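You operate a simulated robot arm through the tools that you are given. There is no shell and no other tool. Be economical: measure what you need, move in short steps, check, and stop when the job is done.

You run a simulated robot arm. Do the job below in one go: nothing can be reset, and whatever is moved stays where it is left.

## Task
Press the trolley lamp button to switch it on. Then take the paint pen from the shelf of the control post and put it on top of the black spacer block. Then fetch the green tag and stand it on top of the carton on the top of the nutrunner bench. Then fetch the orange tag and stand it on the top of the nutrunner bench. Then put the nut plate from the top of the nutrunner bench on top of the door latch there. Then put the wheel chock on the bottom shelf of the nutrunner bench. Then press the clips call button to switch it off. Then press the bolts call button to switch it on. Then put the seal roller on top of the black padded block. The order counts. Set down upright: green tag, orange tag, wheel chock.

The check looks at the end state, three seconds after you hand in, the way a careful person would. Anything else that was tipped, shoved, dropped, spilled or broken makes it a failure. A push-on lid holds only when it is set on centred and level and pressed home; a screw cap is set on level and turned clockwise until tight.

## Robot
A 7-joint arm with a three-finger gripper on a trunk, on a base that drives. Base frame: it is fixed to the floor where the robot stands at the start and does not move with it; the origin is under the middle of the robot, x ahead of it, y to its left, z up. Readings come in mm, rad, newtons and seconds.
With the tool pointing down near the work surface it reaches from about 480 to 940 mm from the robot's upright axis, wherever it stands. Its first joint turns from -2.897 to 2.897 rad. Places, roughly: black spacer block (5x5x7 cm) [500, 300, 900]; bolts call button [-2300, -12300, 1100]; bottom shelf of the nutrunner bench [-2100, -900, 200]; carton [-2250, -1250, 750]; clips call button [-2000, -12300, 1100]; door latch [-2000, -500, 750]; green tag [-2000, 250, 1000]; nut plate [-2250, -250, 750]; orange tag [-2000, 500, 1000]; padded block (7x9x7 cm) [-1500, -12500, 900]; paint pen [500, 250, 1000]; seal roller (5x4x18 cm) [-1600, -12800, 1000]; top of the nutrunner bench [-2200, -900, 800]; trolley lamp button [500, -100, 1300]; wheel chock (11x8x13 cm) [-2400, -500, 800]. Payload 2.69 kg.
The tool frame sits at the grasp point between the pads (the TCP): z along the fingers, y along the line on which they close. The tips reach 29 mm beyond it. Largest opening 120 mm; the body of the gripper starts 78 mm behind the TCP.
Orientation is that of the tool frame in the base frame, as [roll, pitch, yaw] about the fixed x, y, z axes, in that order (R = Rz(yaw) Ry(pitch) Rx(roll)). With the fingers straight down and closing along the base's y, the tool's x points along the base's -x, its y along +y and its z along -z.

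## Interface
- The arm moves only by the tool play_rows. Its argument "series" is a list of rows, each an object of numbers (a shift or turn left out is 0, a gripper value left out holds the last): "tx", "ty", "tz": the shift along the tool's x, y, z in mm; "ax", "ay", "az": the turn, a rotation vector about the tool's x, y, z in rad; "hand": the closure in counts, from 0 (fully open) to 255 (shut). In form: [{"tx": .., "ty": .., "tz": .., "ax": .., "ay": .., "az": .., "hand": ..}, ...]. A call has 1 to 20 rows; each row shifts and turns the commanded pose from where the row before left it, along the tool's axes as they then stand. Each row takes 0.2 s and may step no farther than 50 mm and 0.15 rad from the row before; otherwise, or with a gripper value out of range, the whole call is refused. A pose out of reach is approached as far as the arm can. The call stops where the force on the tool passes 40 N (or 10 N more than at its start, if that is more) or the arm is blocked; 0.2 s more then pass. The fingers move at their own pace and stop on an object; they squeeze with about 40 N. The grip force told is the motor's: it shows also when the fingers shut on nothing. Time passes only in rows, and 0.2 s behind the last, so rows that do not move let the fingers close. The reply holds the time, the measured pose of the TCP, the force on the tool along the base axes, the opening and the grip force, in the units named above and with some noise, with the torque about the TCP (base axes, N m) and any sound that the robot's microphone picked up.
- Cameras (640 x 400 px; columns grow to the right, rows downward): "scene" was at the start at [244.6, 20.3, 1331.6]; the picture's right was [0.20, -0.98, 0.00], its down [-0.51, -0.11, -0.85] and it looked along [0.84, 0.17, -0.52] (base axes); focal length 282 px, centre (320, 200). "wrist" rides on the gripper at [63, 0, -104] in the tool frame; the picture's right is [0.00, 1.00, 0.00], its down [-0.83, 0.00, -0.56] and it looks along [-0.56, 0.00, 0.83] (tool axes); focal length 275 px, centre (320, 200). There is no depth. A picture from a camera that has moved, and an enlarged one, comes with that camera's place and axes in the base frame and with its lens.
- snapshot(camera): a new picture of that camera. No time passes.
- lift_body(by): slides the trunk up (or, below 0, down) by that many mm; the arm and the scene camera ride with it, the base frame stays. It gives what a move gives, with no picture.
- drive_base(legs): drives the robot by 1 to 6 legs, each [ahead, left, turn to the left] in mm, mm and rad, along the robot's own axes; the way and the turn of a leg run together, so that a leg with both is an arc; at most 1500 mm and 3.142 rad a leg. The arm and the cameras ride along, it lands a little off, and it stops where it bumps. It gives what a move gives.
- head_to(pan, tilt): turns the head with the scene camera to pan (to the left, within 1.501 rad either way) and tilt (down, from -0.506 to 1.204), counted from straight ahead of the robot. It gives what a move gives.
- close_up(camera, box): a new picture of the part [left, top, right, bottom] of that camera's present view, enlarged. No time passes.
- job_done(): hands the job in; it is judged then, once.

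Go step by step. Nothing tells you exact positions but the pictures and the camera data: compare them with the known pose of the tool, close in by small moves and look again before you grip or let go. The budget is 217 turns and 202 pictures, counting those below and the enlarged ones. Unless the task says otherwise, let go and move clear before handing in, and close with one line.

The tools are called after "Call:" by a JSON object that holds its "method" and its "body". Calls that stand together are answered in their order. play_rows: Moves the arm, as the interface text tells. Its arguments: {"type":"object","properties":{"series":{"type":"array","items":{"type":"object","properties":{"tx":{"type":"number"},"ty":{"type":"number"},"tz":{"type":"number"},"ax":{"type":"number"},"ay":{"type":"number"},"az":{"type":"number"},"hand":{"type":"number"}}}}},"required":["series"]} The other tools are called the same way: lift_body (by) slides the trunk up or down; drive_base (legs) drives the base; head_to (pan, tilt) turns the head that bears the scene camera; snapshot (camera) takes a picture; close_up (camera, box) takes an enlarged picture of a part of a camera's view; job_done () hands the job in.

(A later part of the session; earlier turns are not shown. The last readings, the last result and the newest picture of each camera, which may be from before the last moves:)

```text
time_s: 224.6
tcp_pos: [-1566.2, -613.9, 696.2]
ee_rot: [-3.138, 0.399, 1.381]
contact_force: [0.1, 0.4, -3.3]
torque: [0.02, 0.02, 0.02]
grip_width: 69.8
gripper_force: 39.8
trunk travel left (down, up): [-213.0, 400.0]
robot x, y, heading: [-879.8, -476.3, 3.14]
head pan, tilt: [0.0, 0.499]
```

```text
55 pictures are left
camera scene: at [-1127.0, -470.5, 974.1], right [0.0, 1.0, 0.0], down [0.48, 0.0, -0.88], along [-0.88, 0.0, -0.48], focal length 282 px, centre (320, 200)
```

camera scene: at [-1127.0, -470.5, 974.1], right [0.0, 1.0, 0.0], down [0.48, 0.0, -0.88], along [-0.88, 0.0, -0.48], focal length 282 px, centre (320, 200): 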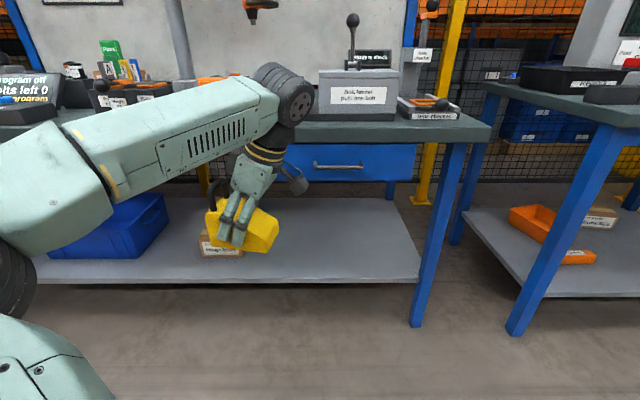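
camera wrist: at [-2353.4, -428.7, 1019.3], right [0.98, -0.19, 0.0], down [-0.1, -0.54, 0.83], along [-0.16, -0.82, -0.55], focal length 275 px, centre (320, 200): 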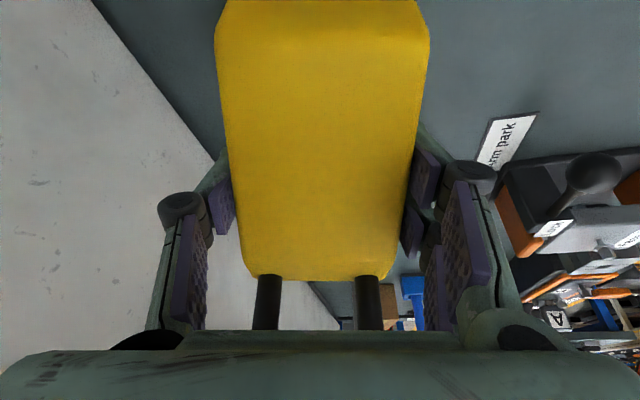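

Call:
{"method": "lift_body", "body": {"by": -213}}

Call:
{"method": "play_rows", "body": {"series": [{"tx": 14, "tz": 33}, {"tx": 14, "tz": 33}, {"tx": 14, "tz": 33}, {"tx": 14, "tz": 33}, {"tx": 14, "tz": 33}]}}

Call:
{"method": "drive_base", "body": {"legs": [[200, 0, 0]]}}

Call:
{"method": "snapshot", "body": {"camera": "scene"}}

Call:
{"method": "snapshot", "body": {"camera": "wrist"}}

```text
time_s: 227.1
tcp_pos: [-1563.7, -612.1, 568.0]
ee_rot: [-3.132, 0.4, 1.381]
contact_force: [0.1, 0.3, -3.7]
torque: [0.03, 0.0, 0.0]
grip_width: 70.0
gripper_force: 40.1
trunk travel left (down, up): [-78.0, 535.0]
robot x, y, heading: [-878.9, -475.8, 3.135]
head pan, tilt: [0.0, 0.499]
stopped: the arm was blocked; the commanded pose is now the measured one
```

```text
time_s: 228.3
tcp_pos: [-1564.2, -612.3, 388.9]
ee_rot: [-3.132, 0.399, 1.38]
contact_force: [-0.5, 0.7, -3.2]
torque: [0.05, -0.02, -0.04]
grip_width: 69.7
gripper_force: 40.1
trunk travel left (down, up): [-78.0, 535.0]
robot x, y, heading: [-879.5, -474.7, 3.141]
head pan, tilt: [0.0, 0.499]
```

```text
time_s: 229.9
tcp_pos: [-1762.8, -612.9, 390.2]
ee_rot: [-3.132, 0.401, 1.384]
contact_force: [0.7, -0.2, -4.2]
torque: [0.09, 0.01, -0.04]
grip_width: 69.7
gripper_force: 40.4
trunk travel left (down, up): [-78.0, 535.0]
robot x, y, heading: [-1078.5, -475.3, 3.14]
head pan, tilt: [0.0, 0.499]
```

```text
54 pictures are left
camera scene: at [-1322.0, -470.0, 843.1], right [0.0, 1.0, 0.0], down [0.47, 0.0, -0.88], along [-0.88, 0.0, -0.47], focal length 282 px, centre (320, 200)
```

scene: 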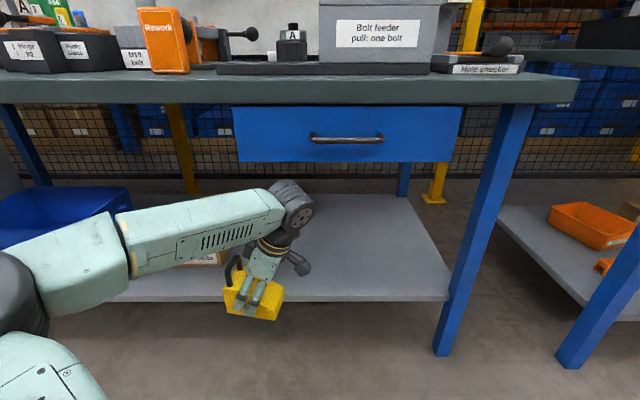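

```text
53 pictures are left
camera wrist: at [-1743.7, -515.3, 461.2], right [0.98, -0.19, -0.01], down [-0.1, -0.54, 0.84], along [-0.16, -0.82, -0.55], focal length 275 px, centre (320, 200)
```

wrist: 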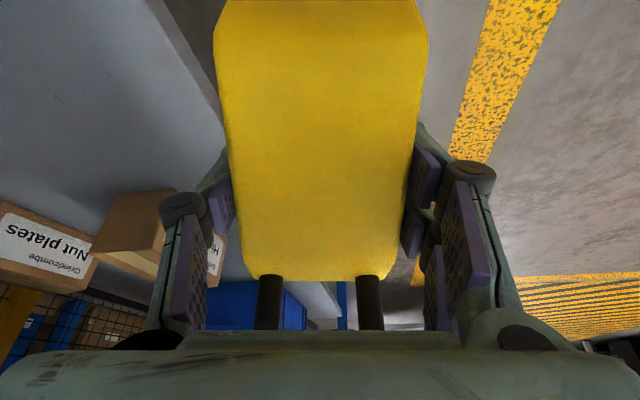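

Call:
{"method": "play_rows", "body": {"series": [{"tx": 13, "tz": 31}, {"tx": 13, "tz": 31}, {"tx": 13, "tz": 31}]}}

Call:
{"method": "drive_base", "body": {"legs": [[225, 0, 0]]}}

Call:
{"method": "snapshot", "body": {"camera": "scene"}}

Call:
{"method": "snapshot", "body": {"camera": "wrist"}}

```text
time_s: 230.7
tcp_pos: [-1763.9, -611.3, 288.6]
ee_rot: [-3.133, 0.399, 1.383]
contact_force: [0.0, -0.6, -4.7]
torque: [0.05, -0.01, -0.01]
grip_width: 69.8
gripper_force: 40.3
trunk travel left (down, up): [-78.0, 535.0]
robot x, y, heading: [-1074.7, -472.9, 3.141]
head pan, tilt: [0.0, 0.499]
```

```text
time_s: 231.8
tcp_pos: [-1835.4, -612.5, 288.4]
ee_rot: [3.13, 0.395, 1.383]
contact_force: [0.7, -0.1, -5.2]
torque: [0.06, 0.0, -0.02]
grip_width: 69.5
gripper_force: 39.9
trunk travel left (down, up): [-78.0, 535.0]
robot x, y, heading: [-1154.8, -477.5, 3.138]
head pan, tilt: [0.0, 0.499]
stopped in leg 1: the force on the tool passed its limit at 87 N (the readings are from after the stop); the commanded pose is now the measured one
```

```text
52 pictures are left
camera scene: at [-1400.6, -469.8, 843.1], right [0.0, 1.0, 0.0], down [0.47, 0.0, -0.88], along [-0.88, 0.0, -0.47], focal length 282 px, centre (320, 200)
```

scene: 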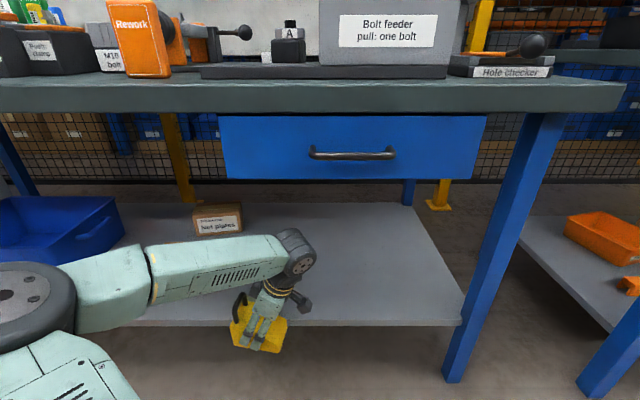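

```text
51 pictures are left
camera wrist: at [-1818.3, -514.0, 360.1], right [0.98, -0.18, 0.01], down [-0.11, -0.54, 0.83], along [-0.14, -0.82, -0.55], focal length 275 px, centre (320, 200)
```

wrist: 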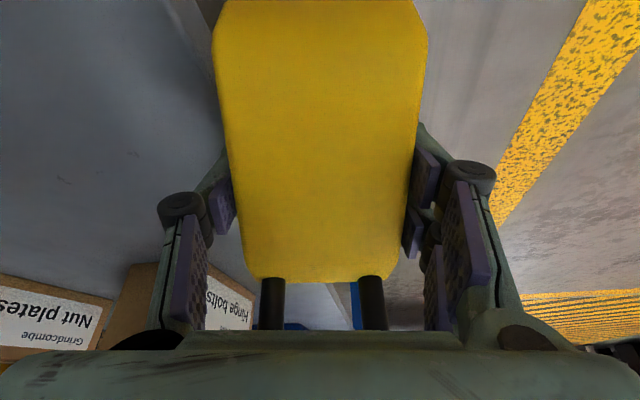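

The shelf surface is near z≈245, with its front edge at x≈-1870; the chock nudged that edge. I'll back off slightly, raise, and go in again.

Call:
{"method": "drive_base", "body": {"legs": [[-25, 0, 0]]}}

Call:
{"method": "play_rows", "body": {"series": [{"tx": -10, "tz": -25, "ax": 0.011}, {"tx": -10, "tz": -25}]}}

Call:
{"method": "close_up", "body": {"camera": "scene", "box": [180, 200, 340, 360]}}

```text
time_s: 232.6
tcp_pos: [-1811.8, -611.0, 288.8]
ee_rot: [3.13, 0.397, 1.383]
contact_force: [1.0, -0.2, -3.9]
torque: [0.04, -0.01, 0.02]
grip_width: 69.7
gripper_force: 40.2
trunk travel left (down, up): [-78.0, 535.0]
robot x, y, heading: [-1129.2, -472.5, 3.139]
head pan, tilt: [0.0, 0.499]
```

```text
time_s: 233.2
tcp_pos: [-1810.0, -612.0, 343.5]
ee_rot: [3.14, 0.398, 1.382]
contact_force: [0.2, 0.5, -4.4]
torque: [0.04, -0.01, -0.03]
grip_width: 69.5
gripper_force: 40.2
trunk travel left (down, up): [-78.0, 535.0]
robot x, y, heading: [-1134.7, -471.6, 3.136]
head pan, tilt: [0.0, 0.499]
```

```text
2.50 times, centred on (260, 280) of scene
camera zoom: at [-1375.1, -468.7, 843.1], right [0.0, 1.0, 0.0], down [0.47, 0.0, -0.88], along [-0.88, 0.0, -0.47], focal length 705 px, centre (470, 0)
```

zoom: 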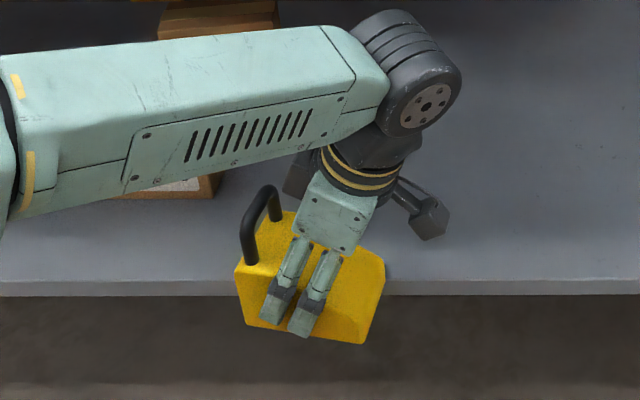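

Call:
{"method": "play_rows", "body": {"series": [{"tx": 8, "tz": 19}]}}

Call:
{"method": "drive_base", "body": {"legs": [[90, 0, 0], [75, 0, 0]]}}

Call:
{"method": "snapshot", "body": {"camera": "scene"}}

Call:
{"method": "snapshot", "body": {"camera": "wrist"}}

```text
time_s: 233.6
tcp_pos: [-1811.7, -610.2, 323.4]
ee_rot: [3.139, 0.398, 1.383]
contact_force: [0.5, 0.3, -3.5]
torque: [0.04, 0.0, -0.01]
grip_width: 69.9
gripper_force: 39.7
trunk travel left (down, up): [-78.0, 535.0]
robot x, y, heading: [-1130.8, -474.8, 3.139]
head pan, tilt: [0.0, 0.499]
```

```text
time_s: 235.4
tcp_pos: [-1976.4, -610.4, 322.1]
ee_rot: [3.14, 0.396, 1.38]
contact_force: [0.5, -0.3, -3.8]
torque: [0.07, -0.01, -0.01]
grip_width: 69.6
gripper_force: 40.1
trunk travel left (down, up): [-78.0, 535.0]
robot x, y, heading: [-1296.2, -476.5, 3.143]
head pan, tilt: [0.0, 0.499]
```

```text
49 pictures are left
camera scene: at [-1541.0, -469.1, 843.1], right [0.0, 1.0, 0.0], down [0.47, 0.0, -0.88], along [-0.88, 0.0, -0.47], focal length 282 px, centre (320, 200)
```

scene: 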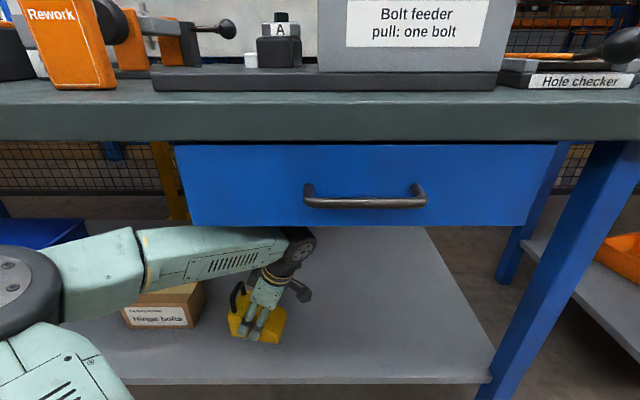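

```text
48 pictures are left
camera wrist: at [-1957.6, -512.6, 393.7], right [0.98, -0.18, 0.0], down [-0.1, -0.54, 0.83], along [-0.15, -0.82, -0.55], focal length 275 px, centre (320, 200)
```

wrist: 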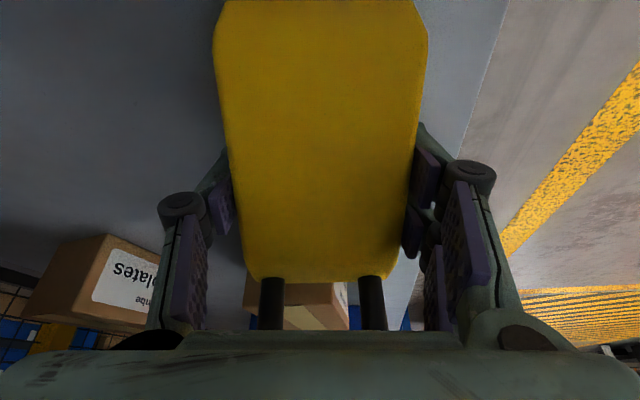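

Call:
{"method": "play_rows", "body": {"series": [{"tx": 4, "tz": 9}, {"tx": 4, "tz": 9}, {"tx": 1.6, "tz": 3.7}, {}]}}

Call:
{"method": "close_up", "body": {"camera": "scene", "box": [190, 250, 350, 380]}}

```text
time_s: 236.4
tcp_pos: [-1975.6, -609.1, 297.8]
ee_rot: [3.14, 0.396, 1.383]
contact_force: [0.1, -0.1, -3.7]
torque: [0.04, -0.03, -0.02]
grip_width: 69.6
gripper_force: 40.0
trunk travel left (down, up): [-78.0, 535.0]
robot x, y, heading: [-1298.7, -474.6, 3.142]
head pan, tilt: [0.0, 0.499]
```

```text
3.08 times, centred on (270, 315) of scene
camera zoom: at [-1541.1, -469.2, 843.1], right [0.0, 1.0, 0.0], down [0.47, 0.0, -0.88], along [-0.88, 0.0, -0.47], focal length 868 px, centre (474, -154)
```

zoom: 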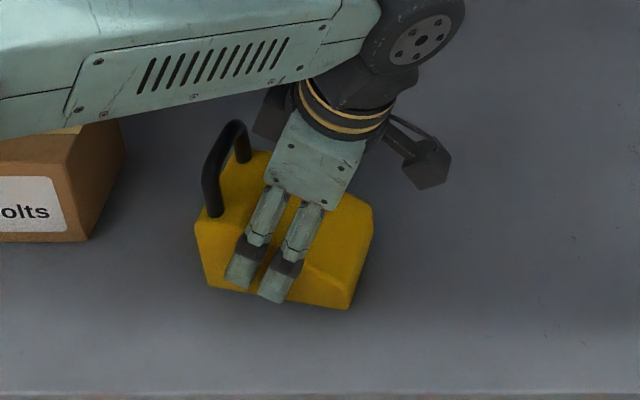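

Call:
{"method": "play_rows", "body": {"series": [{"tx": 1.2, "tz": 2.8}, {}, {"tx": 1.2, "tz": 2.8}, {}]}}

```text
time_s: 237.4
tcp_pos: [-1975.8, -609.4, 292.8]
ee_rot: [3.141, 0.4, 1.382]
contact_force: [0.0, 0.5, -3.5]
torque: [0.0, -0.01, 0.0]
grip_width: 69.8
gripper_force: 39.8
trunk travel left (down, up): [-78.0, 535.0]
robot x, y, heading: [-1295.2, -471.8, 3.131]
head pan, tilt: [0.0, 0.499]
```

Call:
{"method": "play_rows", "body": {"series": [{"tx": 1.2, "tz": 2.8}, {}]}}

```text
time_s: 238.0
tcp_pos: [-1975.7, -608.6, 290.7]
ee_rot: [-3.141, 0.403, 1.381]
contact_force: [8.7, 4.2, 26.8]
torque: [-0.44, -1.45, 0.29]
grip_width: 69.6
gripper_force: 39.5
trunk travel left (down, up): [-78.0, 535.0]
robot x, y, heading: [-1297.5, -470.8, 3.137]
head pan, tilt: [0.0, 0.499]
```

Call:
{"method": "play_rows", "body": {"series": [{"tx": -0.5, "tz": -1.2}, {"hand": 100}, {"hand": 90}, {"hand": 75}, {"hand": 55}, {}]}}

Call:
{"method": "snapshot", "body": {"camera": "wrist"}}

Call:
{"method": "close_up", "body": {"camera": "scene", "box": [190, 250, 350, 380]}}

```text
time_s: 239.4
tcp_pos: [-1976.3, -608.7, 291.0]
ee_rot: [-3.141, 0.398, 1.38]
contact_force: [-0.3, -0.1, -0.3]
torque: [0.04, 0.01, -0.01]
grip_width: 93.8
gripper_force: 0.1
trunk travel left (down, up): [-78.0, 535.0]
robot x, y, heading: [-1298.7, -472.3, 3.133]
head pan, tilt: [0.0, 0.499]
```

```text
46 pictures are left
camera wrist: at [-1957.5, -512.0, 362.5], right [0.98, -0.18, 0.0], down [-0.1, -0.54, 0.83], along [-0.15, -0.82, -0.55], focal length 275 px, centre (320, 200)
```

wrist: 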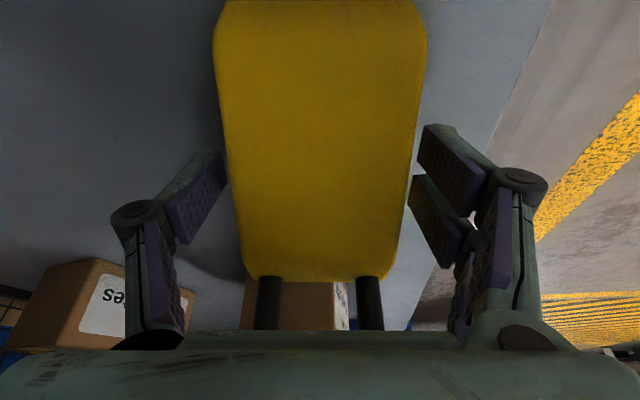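

```text
3.08 times, centred on (270, 315) of scene
camera zoom: at [-1540.6, -468.5, 843.1], right [0.0, 1.0, 0.0], down [0.47, 0.0, -0.88], along [-0.88, 0.0, -0.47], focal length 868 px, centre (474, -154)
```

zoom: 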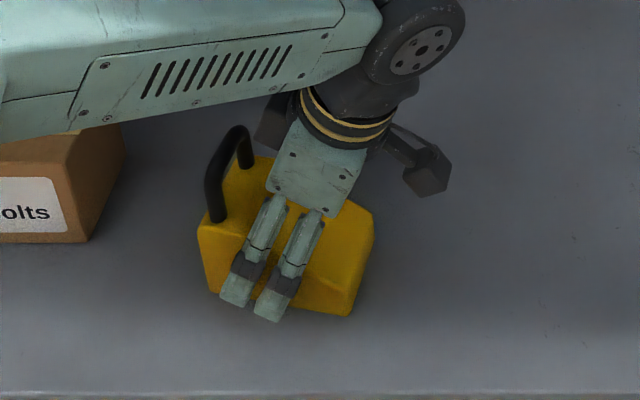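

The chock stands on the shelf. I'll withdraw along the tool axis, then sideways past its low end, and back out.

Call:
{"method": "play_rows", "body": {"series": [{"tz": -20}, {"tz": -22}, {"tz": -22}, {"tx": 40, "ty": -8.5, "tz": -17}, {"tx": 41, "ty": -8.5, "tz": -17}]}}

Call:
{"method": "drive_base", "body": {"legs": [[-350, 0, 0]]}}

Call:
{"method": "snapshot", "body": {"camera": "scene"}}

```text
time_s: 240.7
tcp_pos: [-1945.9, -583.5, 334.1]
ee_rot: [3.104, 0.386, 1.548]
contact_force: [-0.2, 0.0, 0.0]
torque: [0.01, -0.05, 0.02]
grip_width: 93.9
gripper_force: 0.1
trunk travel left (down, up): [-78.0, 535.0]
robot x, y, heading: [-1293.9, -473.6, -3.133]
head pan, tilt: [0.0, 0.499]
stopped in row 5: the arm was blocked; the commanded pose is now the measured one
```

```text
time_s: 242.9
tcp_pos: [-1597.6, -576.9, 335.5]
ee_rot: [3.104, 0.388, 1.547]
contact_force: [-0.4, -0.1, 0.6]
torque: [0.02, -0.03, -0.05]
grip_width: 94.0
gripper_force: 0.0
trunk travel left (down, up): [-78.0, 535.0]
robot x, y, heading: [-945.7, -471.7, -3.139]
head pan, tilt: [0.0, 0.499]
```

```text
44 pictures are left
camera scene: at [-1188.4, -470.7, 843.1], right [-0.01, 1.0, 0.0], down [0.47, 0.0, -0.88], along [-0.88, -0.01, -0.47], focal length 282 px, centre (320, 200)
```

scene: 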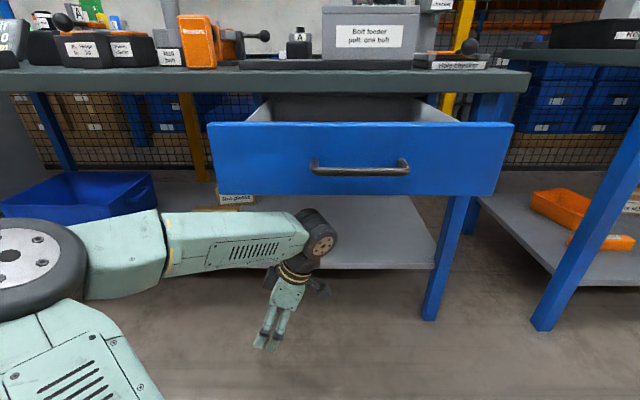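

The drawer was dragged open by the wrist as I backed out. I need to see the chock, and I'll push the drawer closed again.

Call:
{"method": "drive_base", "body": {"legs": [[-200, 0, 0]]}}

Call:
{"method": "play_rows", "body": {"series": [{"tx": 40, "tz": -17, "hand": 255}, {"tx": 40, "tz": -17}, {"tx": 40, "tz": -17}, {"tx": 40, "tz": -17}]}}

Call:
{"method": "snapshot", "body": {"camera": "scene"}}

```text
time_s: 244.5
tcp_pos: [-1396.9, -576.9, 336.1]
ee_rot: [3.103, 0.39, 1.546]
contact_force: [0.5, -0.3, -0.4]
torque: [0.03, -0.02, 0.01]
grip_width: 93.8
gripper_force: 0.1
trunk travel left (down, up): [-78.0, 535.0]
robot x, y, heading: [-739.6, -471.1, -3.138]
head pan, tilt: [0.0, 0.499]
```

```text
time_s: 245.5
tcp_pos: [-1394.3, -402.6, 338.8]
ee_rot: [3.106, 0.393, 1.548]
contact_force: [0.6, 0.4, 0.0]
torque: [0.02, -0.01, -0.02]
grip_width: 17.4
gripper_force: 1.2
trunk travel left (down, up): [-78.0, 535.0]
robot x, y, heading: [-741.4, -468.0, -3.136]
head pan, tilt: [0.0, 0.499]
```

```text
43 pictures are left
camera scene: at [-986.3, -468.0, 843.0], right [-0.01, 1.0, 0.0], down [0.47, 0.0, -0.88], along [-0.88, -0.01, -0.47], focal length 282 px, centre (320, 200)
```

scene: 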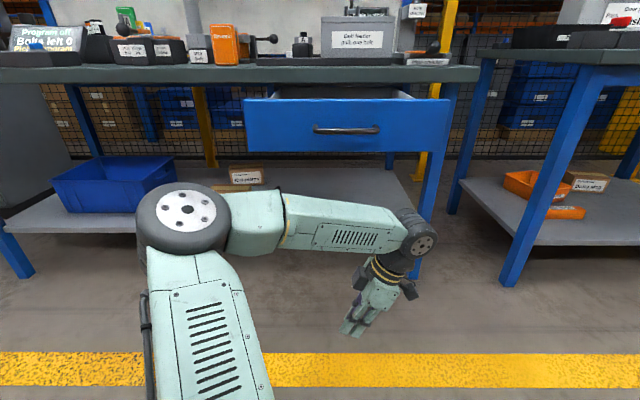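

Call:
{"method": "lift_body", "body": {"by": 350}}

Call:
{"method": "snapshot", "body": {"camera": "scene"}}

```text
time_s: 248.9
tcp_pos: [-1393.4, -401.7, 681.6]
ee_rot: [3.099, 0.389, 1.542]
contact_force: [0.0, 0.3, -0.1]
torque: [0.01, -0.01, 0.02]
grip_width: 0.1
gripper_force: 28.6
trunk travel left (down, up): [-428.0, 185.0]
robot x, y, heading: [-741.8, -469.7, -3.139]
head pan, tilt: [0.0, 0.499]
```

```text
42 pictures are left
camera scene: at [-990.0, -469.3, 1189.5], right [-0.01, 1.0, 0.0], down [0.48, 0.0, -0.88], along [-0.88, 0.0, -0.48], focal length 282 px, centre (320, 200)
```

scene: 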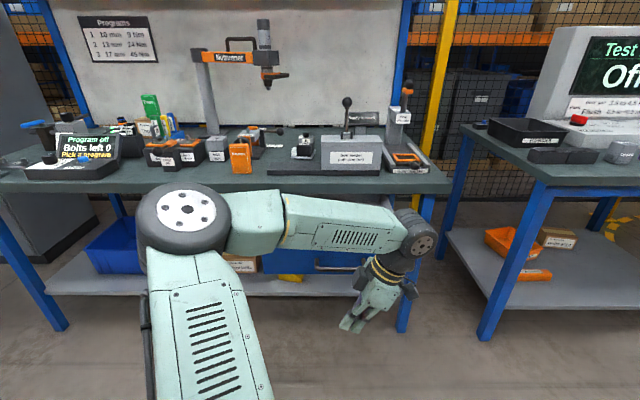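

The chock is still on the shelf under the drawer, and the tags and plate are fine. I'll reorient the closed gripper to point forward and push the drawer shut.

Call:
{"method": "play_rows", "body": {"series": [{"ay": 0.13}, {"ay": 0.13}, {"ay": 0.129, "ax": 0.04}, {"az": 0.147}, {"az": 0.147}, {"az": 0.147}, {"az": 0.147}, {"az": 0.147}, {"az": 0.147}, {"az": 0.147}, {"az": 0.147}, {"az": 0.147}, {"az": 0.147}, {"az": 0.072}]}}

Call:
{"method": "play_rows", "body": {"series": [{"ay": -0.15}, {"ay": -0.15}, {"ay": -0.15}, {"ay": -0.15}, {"ay": -0.15}, {"ay": -0.15}, {"ay": -0.15}, {}]}}

Call:
{"method": "snapshot", "body": {"camera": "wrist"}}

Call:
{"method": "snapshot", "body": {"camera": "scene"}}

```text
time_s: 251.9
tcp_pos: [-1393.5, -402.8, 683.0]
ee_rot: [3.141, 0.001, 0.013]
contact_force: [-0.2, 0.2, -0.2]
torque: [0.02, -0.02, -0.01]
grip_width: 0.1
gripper_force: 28.3
trunk travel left (down, up): [-428.0, 185.0]
robot x, y, heading: [-744.8, -471.0, -3.14]
head pan, tilt: [0.0, 0.499]
```

```text
time_s: 253.8
tcp_pos: [-1427.5, -392.2, 676.2]
ee_rot: [-3.14, 1.049, 0.017]
contact_force: [-0.3, 1.3, -0.5]
torque: [0.04, 0.0, -0.02]
grip_width: 0.0
gripper_force: 28.3
out of reach, approached as far as the arm can: row 6, 7
trunk travel left (down, up): [-428.0, 185.0]
robot x, y, heading: [-746.2, -468.0, -3.136]
head pan, tilt: [0.0, 0.499]
```

```text
41 pictures are left
camera wrist: at [-1306.1, -388.9, 674.2], right [0.02, -1.0, 0.0], down [0.07, 0.0, 1.0], along [-1.0, -0.02, 0.07], focal length 275 px, centre (320, 200)
```

wrist: 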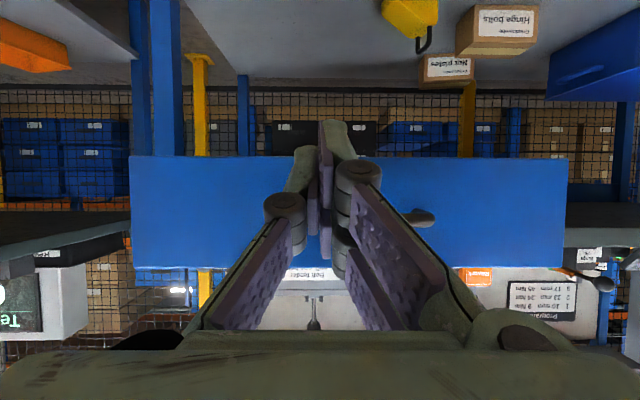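

```text
40 pictures are left
camera scene: at [-990.0, -469.3, 1189.5], right [-0.01, 1.0, 0.0], down [0.48, 0.0, -0.88], along [-0.88, 0.0, -0.48], focal length 282 px, centre (320, 200)
```

scene: 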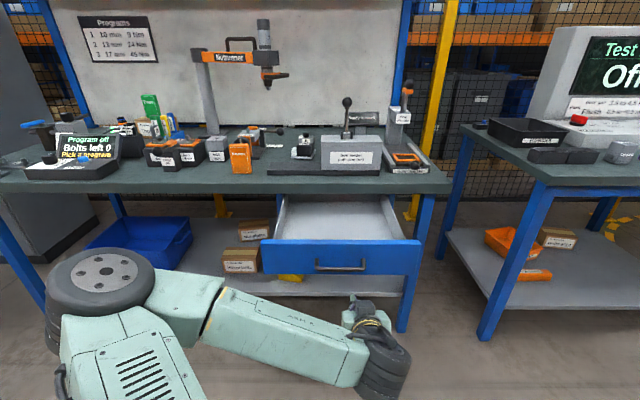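

The drawer front is at x≈-1560. I'll raise the fist slightly and push by driving forward; the force limit will stop me when it shuts.

Call:
{"method": "play_rows", "body": {"series": [{"tx": -10.4, "tz": -6}]}}

Call:
{"method": "drive_base", "body": {"legs": [[150, 0, 0], [150, 0, 0]]}}

Call:
{"method": "snapshot", "body": {"camera": "scene"}}

```text
time_s: 254.2
tcp_pos: [-1430.0, -390.6, 689.8]
ee_rot: [-3.142, 1.05, 0.013]
contact_force: [-0.5, 0.9, -0.2]
torque: [-0.02, 0.02, -0.02]
grip_width: 0.0
gripper_force: 28.8
trunk travel left (down, up): [-428.0, 185.0]
robot x, y, heading: [-746.5, -469.3, -3.14]
head pan, tilt: [0.0, 0.499]
```

```text
time_s: 256.5
tcp_pos: [-1730.4, -391.8, 688.8]
ee_rot: [3.141, 1.05, 0.013]
contact_force: [0.7, 0.4, 0.0]
torque: [0.01, 0.01, -0.02]
grip_width: 0.0
gripper_force: 28.8
trunk travel left (down, up): [-428.0, 185.0]
robot x, y, heading: [-1043.7, -467.6, -3.135]
head pan, tilt: [0.0, 0.499]
```

```text
39 pictures are left
camera scene: at [-1289.6, -470.7, 1189.5], right [0.0, 1.0, 0.0], down [0.48, 0.0, -0.88], along [-0.88, 0.0, -0.48], focal length 282 px, centre (320, 200)
```

scene: 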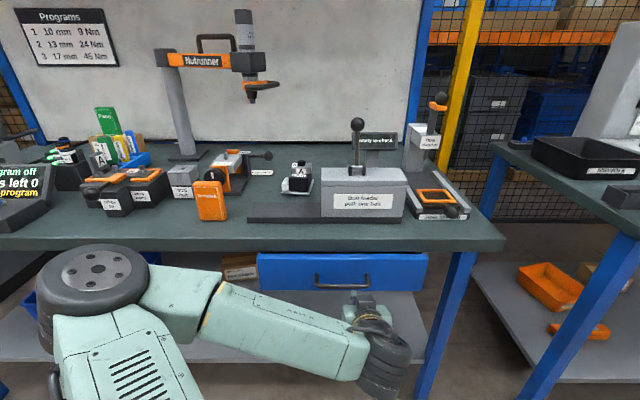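

Call:
{"method": "drive_base", "body": {"legs": [[120, 0, 0]]}}

Call:
{"method": "snapshot", "body": {"camera": "scene"}}

```text
time_s: 257.5
tcp_pos: [-1779.0, -391.7, 681.1]
ee_rot: [3.138, 1.019, 0.004]
contact_force: [1.4, -1.0, -1.7]
torque: [-0.02, -0.05, 0.0]
grip_width: 0.0
gripper_force: 28.7
trunk travel left (down, up): [-428.0, 185.0]
robot x, y, heading: [-1098.9, -471.4, -3.134]
head pan, tilt: [0.0, 0.499]
stopped in leg 1: the force on the tool passed its limit at 80 N (the readings are from after the stop); the commanded pose is now the measured one
```

```text
38 pictures are left
camera scene: at [-1345.4, -471.1, 1189.7], right [-0.01, 1.0, 0.0], down [0.48, 0.0, -0.88], along [-0.88, 0.0, -0.48], focal length 282 px, centre (320, 200)
```

scene: 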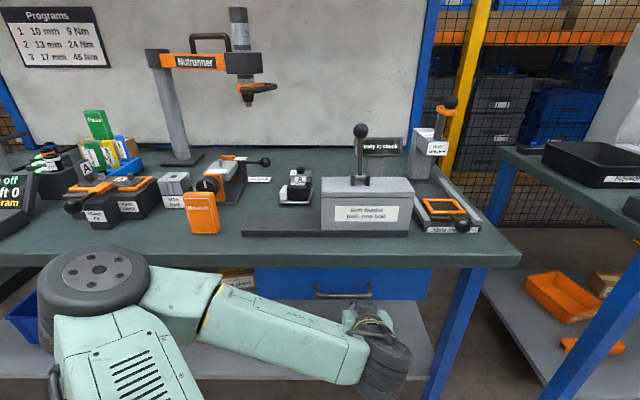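

Call:
{"method": "drive_base", "body": {"legs": [[-400, 0, 0]]}}

Call:
{"method": "lift_body", "body": {"by": -200}}

Call:
{"method": "snapshot", "body": {"camera": "scene"}}

Call:
{"method": "close_up", "body": {"camera": "wrist", "box": [100, 0, 600, 312]}}

```text
time_s: 260.0
tcp_pos: [-1376.2, -387.4, 681.2]
ee_rot: [3.14, 1.023, 0.0]
contact_force: [-0.5, 0.5, 0.1]
torque: [-0.01, 0.01, -0.01]
grip_width: 0.0
gripper_force: 28.8
trunk travel left (down, up): [-428.0, 185.0]
robot x, y, heading: [-698.4, -470.6, -3.143]
head pan, tilt: [0.0, 0.499]
```

```text
time_s: 262.2
tcp_pos: [-1376.5, -387.7, 481.5]
ee_rot: [3.139, 1.022, 0.0]
contact_force: [0.3, -0.8, 0.3]
torque: [0.02, 0.0, -0.01]
grip_width: 0.0
gripper_force: 28.4
trunk travel left (down, up): [-228.0, 385.0]
robot x, y, heading: [-698.0, -471.2, -3.142]
head pan, tilt: [0.0, 0.499]
```

```text
37 pictures are left
camera scene: at [-943.4, -468.8, 989.6], right [0.0, 1.0, 0.0], down [0.48, 0.0, -0.88], along [-0.88, 0.0, -0.48], focal length 282 px, centre (320, 200)
```

scene: 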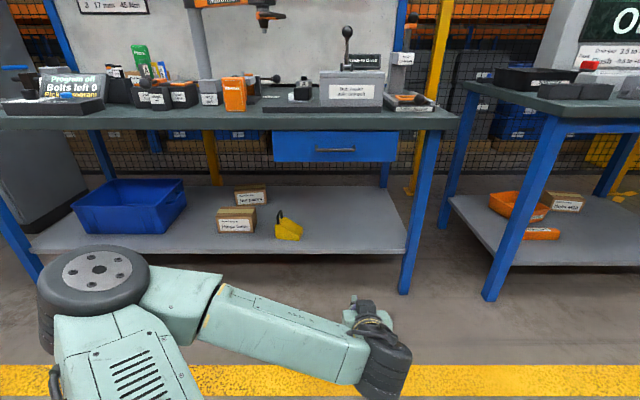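

```text
1.28 times, centred on (350, 156) of wrist
camera zoom: at [-1253.8, -386.4, 481.6], right [0.0, -1.0, 0.0], down [0.04, 0.0, 1.0], along [-1.0, 0.0, 0.04], focal length 352 px, centre (282, 256)
```

zoom: 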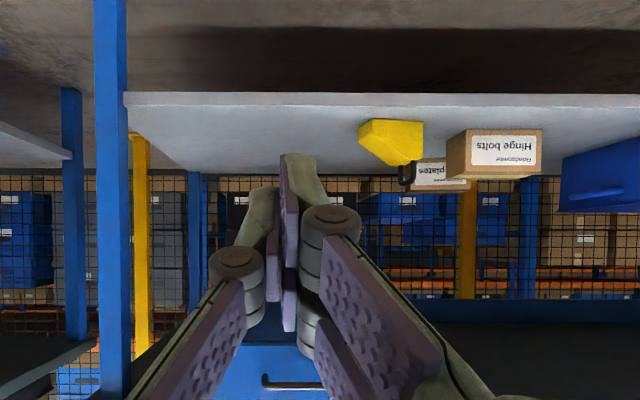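

The drawer is closed and the chock stands upright. Now I'll raise the trunk, turn toward -Y, and look down the aisle.

Call:
{"method": "lift_body", "body": {"by": 385}}

Call:
{"method": "drive_base", "body": {"legs": [[0, 0, 1.57]]}}

Call:
{"method": "head_to", "body": {"pan": 0.0, "tilt": 0.15}}

Call:
{"method": "snapshot", "body": {"camera": "scene"}}

```text
time_s: 265.9
tcp_pos: [-1376.3, -387.6, 865.0]
ee_rot: [3.139, 1.023, -0.002]
contact_force: [-0.3, -1.4, -0.7]
torque: [0.04, -0.01, 0.0]
grip_width: 0.2
gripper_force: 28.6
trunk travel left (down, up): [-613.0, 0.0]
robot x, y, heading: [-696.5, -468.9, -3.146]
head pan, tilt: [0.0, 0.499]
```

```text
time_s: 270.2
tcp_pos: [-778.3, -1150.2, 865.8]
ee_rot: [3.14, 1.023, 1.577]
contact_force: [-0.1, 0.4, -0.2]
torque: [0.01, -0.02, -0.04]
grip_width: 0.0
gripper_force: 28.6
trunk travel left (down, up): [-613.0, 0.0]
robot x, y, heading: [-695.5, -469.3, -1.564]
head pan, tilt: [0.0, 0.499]
```

```text
time_s: 271.1
tcp_pos: [-777.6, -1149.8, 865.6]
ee_rot: [3.139, 1.024, 1.576]
contact_force: [0.0, -0.2, 0.1]
torque: [0.02, -0.02, 0.03]
grip_width: 0.0
gripper_force: 28.8
trunk travel left (down, up): [-613.0, 0.0]
robot x, y, heading: [-697.3, -472.0, -1.567]
head pan, tilt: [0.0, 0.15]
```

```text
35 pictures are left
camera scene: at [-695.4, -717.3, 1406.7], right [-1.0, 0.0, 0.0], down [0.0, 0.15, -0.99], along [0.0, -0.99, -0.15], focal length 282 px, centre (320, 200)
```

scene: 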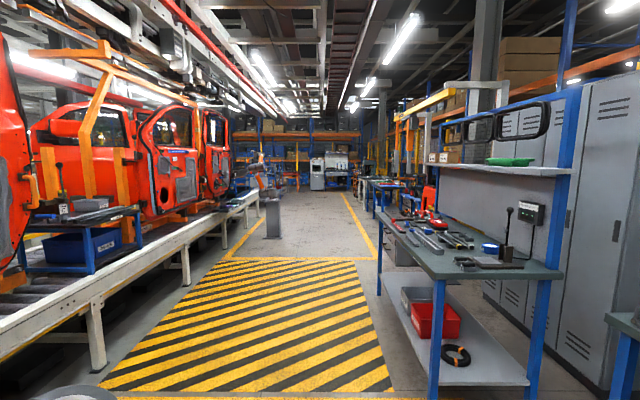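

The aisle ahead is clear. I'll drive down toward the far station.

Call:
{"method": "drive_base", "body": {"legs": [[1500, 0, 0], [1500, 0, 0], [1500, 0, 0], [1500, 0, 0], [1500, 0, 0], [1300, 0, 0]]}}

Call:
{"method": "head_to", "body": {"pan": -0.3, "tilt": 0.2}}

Call:
{"method": "snapshot", "body": {"camera": "scene"}}

```text
time_s: 312.7
tcp_pos: [-984.9, -9942.3, 865.8]
ee_rot: [3.139, 1.022, 1.549]
contact_force: [-1.0, 0.2, 0.3]
torque: [-0.02, 0.0, 0.03]
grip_width: 0.0
gripper_force: 29.0
trunk travel left (down, up): [-613.0, 0.0]
robot x, y, heading: [-882.3, -9267.5, -1.593]
head pan, tilt: [0.0, 0.15]
```

```text
time_s: 313.5
tcp_pos: [-985.0, -9942.8, 866.7]
ee_rot: [3.14, 1.022, 1.551]
contact_force: [-0.1, -0.1, 0.4]
torque: [0.01, 0.03, -0.01]
grip_width: 0.1
gripper_force: 28.8
trunk travel left (down, up): [-613.0, 0.0]
robot x, y, heading: [-882.7, -9269.8, -1.591]
head pan, tilt: [-0.3, 0.201]
```

```text
34 pictures are left
camera scene: at [-917.9, -9507.6, 1402.0], right [-0.95, 0.32, 0.0], down [0.06, 0.19, -0.98], along [-0.31, -0.93, -0.2], focal length 282 px, centre (320, 200)
```

scene: 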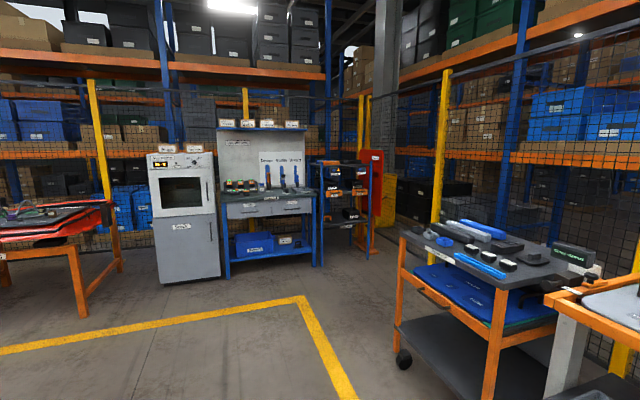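

Call:
{"method": "drive_base", "body": {"legs": [[1300, 0, 0.02], [0, -500, 0]]}}

Call:
{"method": "head_to", "body": {"pan": -0.25, "tilt": 0.25}}

Call:
{"method": "snapshot", "body": {"camera": "scene"}}

```text
time_s: 324.1
tcp_pos: [-1475.8, -11252.8, 867.3]
ee_rot: [3.141, 1.023, 1.579]
contact_force: [0.8, 0.2, -0.4]
torque: [-0.01, -0.01, 0.01]
grip_width: 0.0
gripper_force: 28.6
trunk travel left (down, up): [-613.0, 0.0]
robot x, y, heading: [-1398.6, -10571.1, -1.567]
head pan, tilt: [-0.3, 0.201]
```

```text
time_s: 324.7
tcp_pos: [-1475.2, -11252.1, 866.7]
ee_rot: [3.141, 1.022, 1.578]
contact_force: [0.2, -0.4, -0.1]
torque: [0.0, 0.02, 0.07]
grip_width: 0.0
gripper_force: 28.3
trunk travel left (down, up): [-613.0, 0.0]
robot x, y, heading: [-1395.3, -10576.7, -1.559]
head pan, tilt: [-0.25, 0.25]
```

```text
33 pictures are left
camera scene: at [-1417.9, -10817.1, 1397.5], right [-0.97, 0.24, 0.0], down [0.06, 0.24, -0.97], along [-0.23, -0.94, -0.25], focal length 282 px, centre (320, 200)
```

scene: 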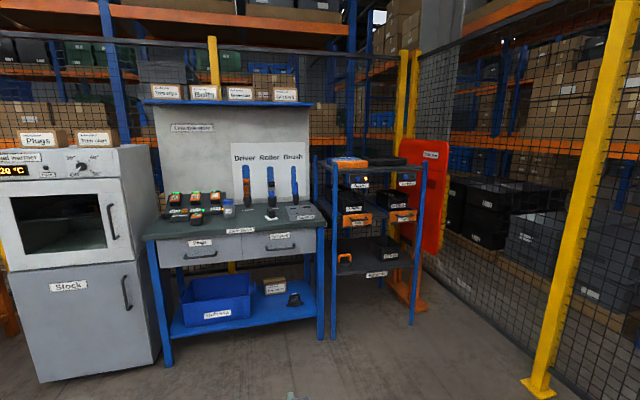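

Call:
{"method": "close_up", "body": {"camera": "scene", "box": [310, 145, 430, 225]}}

Call:
{"method": "close_up", "body": {"camera": "scene", "box": [140, 150, 330, 250]}}

```text
5.00 times, centred on (370, 185) of scene
camera zoom: at [-1417.9, -10817.1, 1397.5], right [-0.97, 0.24, 0.0], down [0.06, 0.24, -0.97], along [-0.23, -0.94, -0.25], focal length 1410 px, centre (70, 275)
```

zoom: 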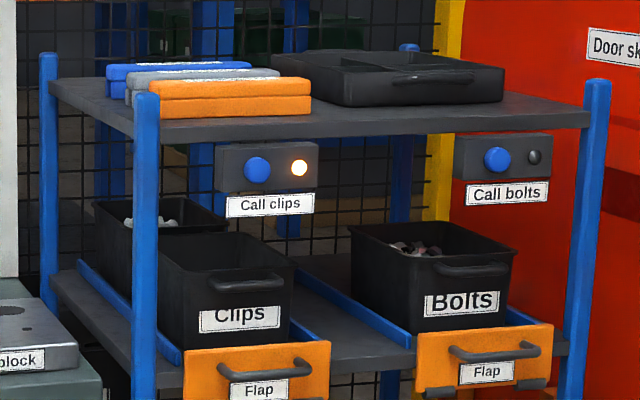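

```text
3.37 times, centred on (235, 200) of scene
camera zoom: at [-1417.9, -10817.1, 1397.5], right [-0.97, 0.24, 0.0], down [0.06, 0.24, -0.97], along [-0.23, -0.94, -0.25], focal length 950 px, centre (606, 200)
```

zoom: 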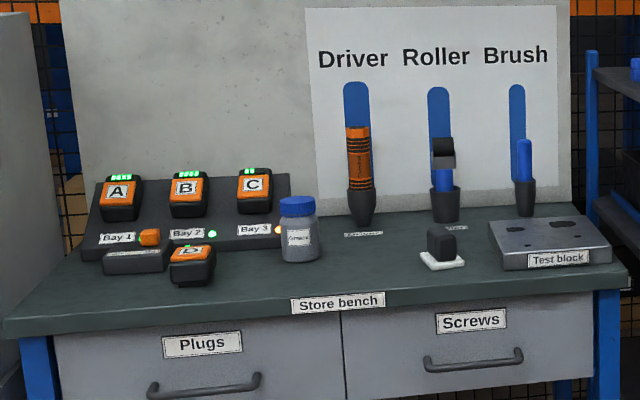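

The Clips lamp is lit and the Bolts lamp is off; the blue buttons are at about [-1999, -12300, 1112] and [-2302, -12300, 1111]. I'll raise the fist and approach Clips.

Call:
{"method": "play_rows", "body": {"series": [{"tx": -37, "tz": -22.5}, {"tx": -37, "tz": -22.5}, {"tx": -37, "tz": -22.5}, {"tx": -37, "tz": -22.5}, {"tx": -37, "tz": -22.5}, {"tx": -37, "tz": -22.5}]}}

Call:
{"method": "drive_base", "body": {"legs": [[0, -525, 0], [850, 0, 0]]}}

Call:
{"method": "head_to", "body": {"pan": -0.1, "tilt": 0.3}}

Call:
{"method": "snapshot", "body": {"camera": "scene"}}

Call:
{"method": "snapshot", "body": {"camera": "wrist"}}

```text
time_s: 326.1
tcp_pos: [-1478.3, -11259.8, 1125.9]
ee_rot: [3.138, 1.021, 1.579]
contact_force: [1.0, 0.1, -1.0]
torque: [-0.04, 0.02, -0.01]
grip_width: 0.0
gripper_force: 28.9
out of reach, approached as far as the arm can: row 1
trunk travel left (down, up): [-613.0, 0.0]
robot x, y, heading: [-1399.5, -10576.7, -1.559]
head pan, tilt: [-0.25, 0.25]
```

```text
time_s: 328.3
tcp_pos: [-1626.9, -11261.4, 1125.1]
ee_rot: [3.137, 1.023, 1.574]
contact_force: [1.0, 0.1, -0.1]
torque: [0.02, 0.01, -0.02]
grip_width: 0.2
gripper_force: 28.7
trunk travel left (down, up): [-613.0, 0.0]
robot x, y, heading: [-1543.2, -10573.8, -1.566]
head pan, tilt: [-0.25, 0.25]
stopped in leg 1: the robot was blocked; the commanded pose is now the measured one
```

```text
time_s: 329.0
tcp_pos: [-1627.1, -11262.0, 1125.0]
ee_rot: [3.138, 1.023, 1.572]
contact_force: [0.6, 0.3, 0.1]
torque: [-0.01, 0.04, 0.02]
grip_width: 0.1
gripper_force: 28.9
trunk travel left (down, up): [-613.0, 0.0]
robot x, y, heading: [-1543.3, -10576.2, -1.567]
head pan, tilt: [-0.099, 0.3]
```

```text
30 pictures are left
camera scene: at [-1551.3, -10820.9, 1392.7], right [-1.0, 0.09, 0.0], down [0.03, 0.29, -0.96], along [-0.09, -0.95, -0.3], focal length 282 px, centre (320, 200)
```

scene: 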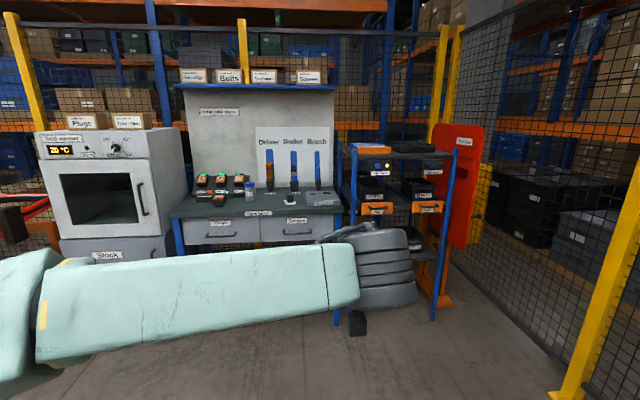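

```text
29 pictures are left
camera wrist: at [-1628.6, -11139.4, 1125.7], right [1.0, 0.01, 0.0], down [0.0, 0.04, 1.0], along [0.01, -1.0, 0.04], focal length 275 px, centre (320, 200)
```

wrist: 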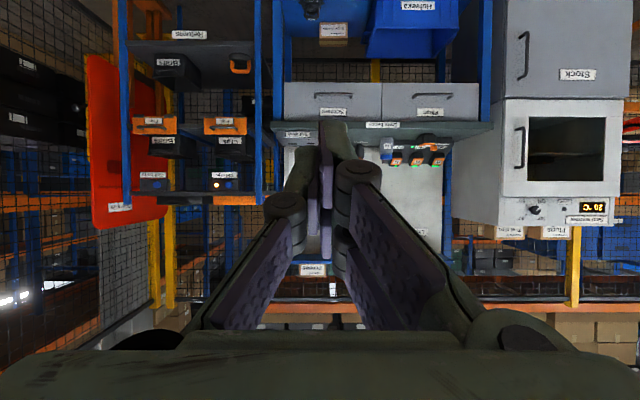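

The base was blocked on the right, probably by the orange trolley. I'll ease left, go ahead past it, then check before moving right.

Call:
{"method": "drive_base", "body": {"legs": [[0, 100, 0], [880, 0, 0]]}}

Call:
{"method": "head_to", "body": {"pan": -1.3, "tilt": 0.4}}

Call:
{"method": "snapshot", "body": {"camera": "scene"}}

```text
time_s: 334.7
tcp_pos: [-1529.8, -12135.7, 1124.4]
ee_rot: [3.138, 1.023, 1.566]
contact_force: [0.2, 0.3, 0.0]
torque: [0.03, -0.01, -0.02]
grip_width: 0.0
gripper_force: 28.6
trunk travel left (down, up): [-613.0, 0.0]
robot x, y, heading: [-1444.3, -11448.9, -1.568]
head pan, tilt: [-0.099, 0.3]
```

```text
time_s: 336.1
tcp_pos: [-1530.4, -12135.5, 1124.6]
ee_rot: [3.137, 1.022, 1.566]
contact_force: [0.2, 0.4, -0.4]
torque: [-0.03, -0.01, -0.02]
grip_width: 0.1
gripper_force: 29.0
trunk travel left (down, up): [-613.0, 0.0]
robot x, y, heading: [-1440.6, -11447.3, -1.567]
head pan, tilt: [-1.3, 0.4]
```

```text
28 pictures are left
camera scene: at [-1530.1, -11627.9, 1383.5], right [-0.27, 0.96, 0.0], down [0.37, 0.1, -0.92], along [-0.89, -0.25, -0.39], focal length 282 px, centre (320, 200)
```

scene: 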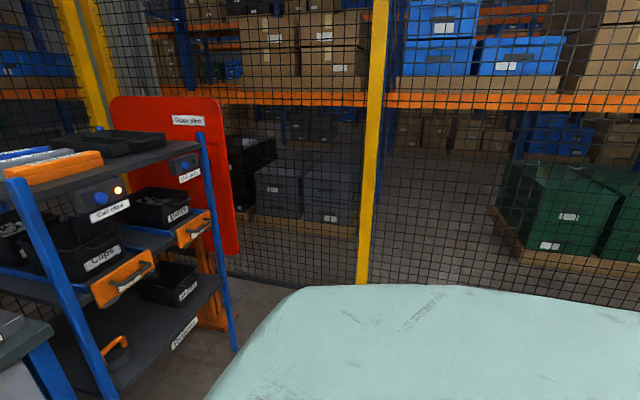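

Buttons triangulate to clips [-2007, -12320, 1112] and bolts [-2310, -12320, 1113]. The right side is clear, so I'll move across and line up on Clips.

Call:
{"method": "drive_base", "body": {"legs": [[0, -477, 0]]}}

Call:
{"method": "snapshot", "body": {"camera": "wrist"}}

```text
time_s: 340.3
tcp_pos: [-2004.4, -12138.2, 1125.0]
ee_rot: [3.137, 1.023, 1.572]
contact_force: [-0.1, -0.3, 0.2]
torque: [0.0, 0.02, -0.04]
grip_width: 0.1
gripper_force: 28.9
trunk travel left (down, up): [-613.0, 0.0]
robot x, y, heading: [-1923.1, -11451.3, -1.566]
head pan, tilt: [-1.3, 0.4]
```

```text
27 pictures are left
camera wrist: at [-2005.3, -12015.8, 1125.7], right [1.0, 0.01, 0.0], down [0.0, 0.04, 1.0], along [0.01, -1.0, 0.04], focal length 275 px, centre (320, 200)
```

wrist: 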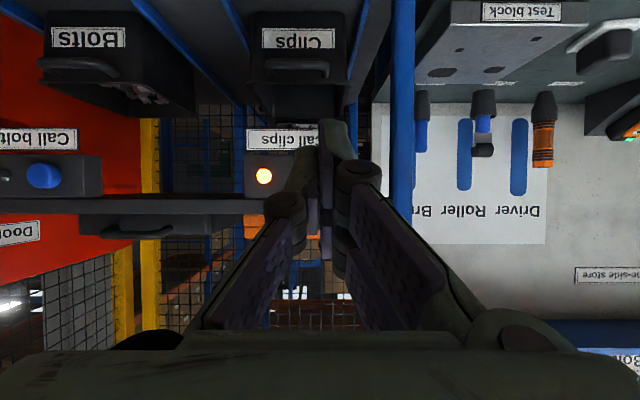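

Call:
{"method": "play_rows", "body": {"series": [{"ty": -10}, {"tx": -20.8, "tz": 34.1}, {"tx": -20.8, "tz": 34.1}, {"tx": -15.6, "tz": 25.6}]}}

Call:
{"method": "snapshot", "body": {"camera": "wrist"}}

```text
time_s: 341.3
tcp_pos: [-2015.8, -12249.3, 1125.3]
ee_rot: [3.137, 1.023, 1.57]
contact_force: [0.0, -0.1, -0.3]
torque: [0.01, -0.02, 0.05]
grip_width: 0.2
gripper_force: 28.4
trunk travel left (down, up): [-613.0, 0.0]
robot x, y, heading: [-1920.3, -11452.7, -1.57]
head pan, tilt: [-1.3, 0.4]
```

```text
26 pictures are left
camera wrist: at [-2015.4, -12126.1, 1125.5], right [1.0, 0.01, 0.0], down [0.0, 0.04, 1.0], along [0.01, -1.0, 0.04], focal length 275 px, centre (320, 200)
```

wrist: 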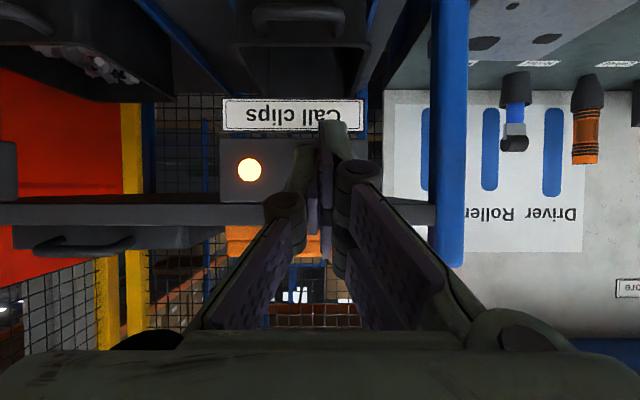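

Call:
{"method": "play_rows", "body": {"series": [{"tx": -10.4, "tz": 17}, {"tx": -6.2, "tz": 10.2}, {"tx": -3.1, "tz": 5.1}, {"tx": -2.6, "tz": 4.3}, {"tx": -2.6, "tz": 4.3}, {"tx": -2.6, "tz": 4.3}]}}

Call:
{"method": "snapshot", "body": {"camera": "wrist"}}

```text
time_s: 342.7
tcp_pos: [-2014.1, -12300.4, 1125.1]
ee_rot: [3.136, 1.022, 1.57]
contact_force: [-1.0, 0.6, -0.3]
torque: [0.0, -0.01, 0.01]
grip_width: 0.0
gripper_force: 28.9
trunk travel left (down, up): [-613.0, 0.0]
robot x, y, heading: [-1918.3, -11450.4, -1.563]
head pan, tilt: [-1.3, 0.4]
```

```text
25 pictures are left
camera wrist: at [-2014.4, -12178.3, 1125.3], right [1.0, 0.01, 0.0], down [0.0, 0.04, 1.0], along [0.01, -1.0, 0.04], focal length 275 px, centre (320, 200)
```

wrist: 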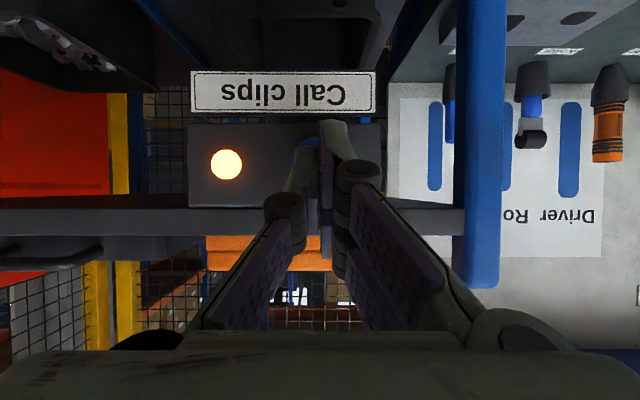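

Call:
{"method": "play_rows", "body": {"series": [{"tx": 5.2, "tz": -8.5}, {"ty": -10}, {"tx": -5.2, "tz": 8.5}, {"tx": -2.6, "tz": 4.3}, {"tx": -2.1, "tz": 3.4}, {"tx": -2.1, "tz": 3.4}]}}

```text
time_s: 344.1
tcp_pos: [-2024.4, -12312.5, 1126.7]
ee_rot: [3.136, 1.023, 1.571]
contact_force: [-0.3, 10.6, 2.5]
torque: [-0.06, -0.03, 0.07]
grip_width: 0.0
gripper_force: 28.3
trunk travel left (down, up): [-613.0, 0.0]
robot x, y, heading: [-1919.2, -11448.2, -1.564]
head pan, tilt: [-1.3, 0.4]
heard: click
```

Call:
{"method": "play_rows", "body": {"series": [{"tx": 20.8, "tz": -34.1}, {"tx": 20.8, "tz": -34.1}]}}

Call:
{"method": "snapshot", "body": {"camera": "wrist"}}

```text
time_s: 344.7
tcp_pos: [-2024.9, -12231.9, 1125.9]
ee_rot: [3.139, 1.022, 1.572]
contact_force: [0.1, 0.7, -0.2]
torque: [-0.03, 0.01, 0.02]
grip_width: 0.2
gripper_force: 28.7
trunk travel left (down, up): [-613.0, 0.0]
robot x, y, heading: [-1915.7, -11449.5, -1.562]
head pan, tilt: [-1.3, 0.4]
```

```text
24 pictures are left
camera wrist: at [-2025.5, -12110.8, 1125.7], right [1.0, 0.01, 0.0], down [0.0, 0.04, 1.0], along [0.01, -1.0, 0.04], focal length 275 px, centre (320, 200)
```

wrist: 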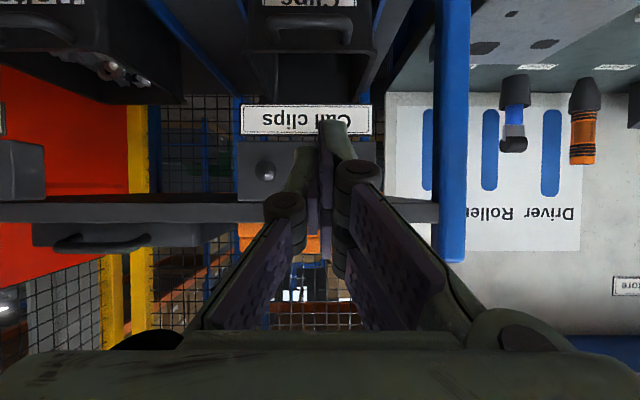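

Clips lamp is off. Next, Bolts at x≈-2329.

Call:
{"method": "drive_base", "body": {"legs": [[0, -304, 0]]}}

Call:
{"method": "snapshot", "body": {"camera": "wrist"}}

```text
time_s: 347.7
tcp_pos: [-2330.3, -12235.7, 1124.8]
ee_rot: [3.137, 1.023, 1.572]
contact_force: [0.0, -0.2, 0.6]
torque: [0.01, 0.01, 0.01]
grip_width: 0.0
gripper_force: 28.5
trunk travel left (down, up): [-613.0, 0.0]
robot x, y, heading: [-2227.8, -11457.8, -1.565]
head pan, tilt: [-1.3, 0.4]
```

```text
23 pictures are left
camera wrist: at [-2330.6, -12113.3, 1125.4], right [1.0, 0.01, 0.0], down [0.0, 0.04, 1.0], along [0.01, -1.0, 0.04], focal length 275 px, centre (320, 200)
```

wrist: 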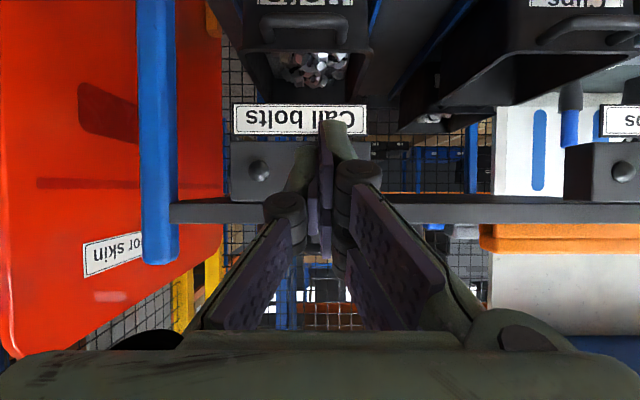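

Call:
{"method": "play_rows", "body": {"series": [{"ty": -5}, {"tx": -20.8, "tz": 34.1}, {"tx": -10.4, "tz": 17}, {"tx": -2.6, "tz": 4.3}, {"tx": -2.6, "tz": 4.3}, {"tx": -2.1, "tz": 3.4}, {"tx": -1.6, "tz": 2.6}]}}

```text
time_s: 349.3
tcp_pos: [-2334.2, -12312.0, 1125.5]
ee_rot: [3.139, 1.024, 1.573]
contact_force: [-0.4, 6.5, 0.4]
torque: [-0.02, 0.03, 0.04]
grip_width: 0.0
gripper_force: 28.8
trunk travel left (down, up): [-613.0, 0.0]
robot x, y, heading: [-2226.8, -11449.7, -1.562]
head pan, tilt: [-1.3, 0.4]
heard: click
```

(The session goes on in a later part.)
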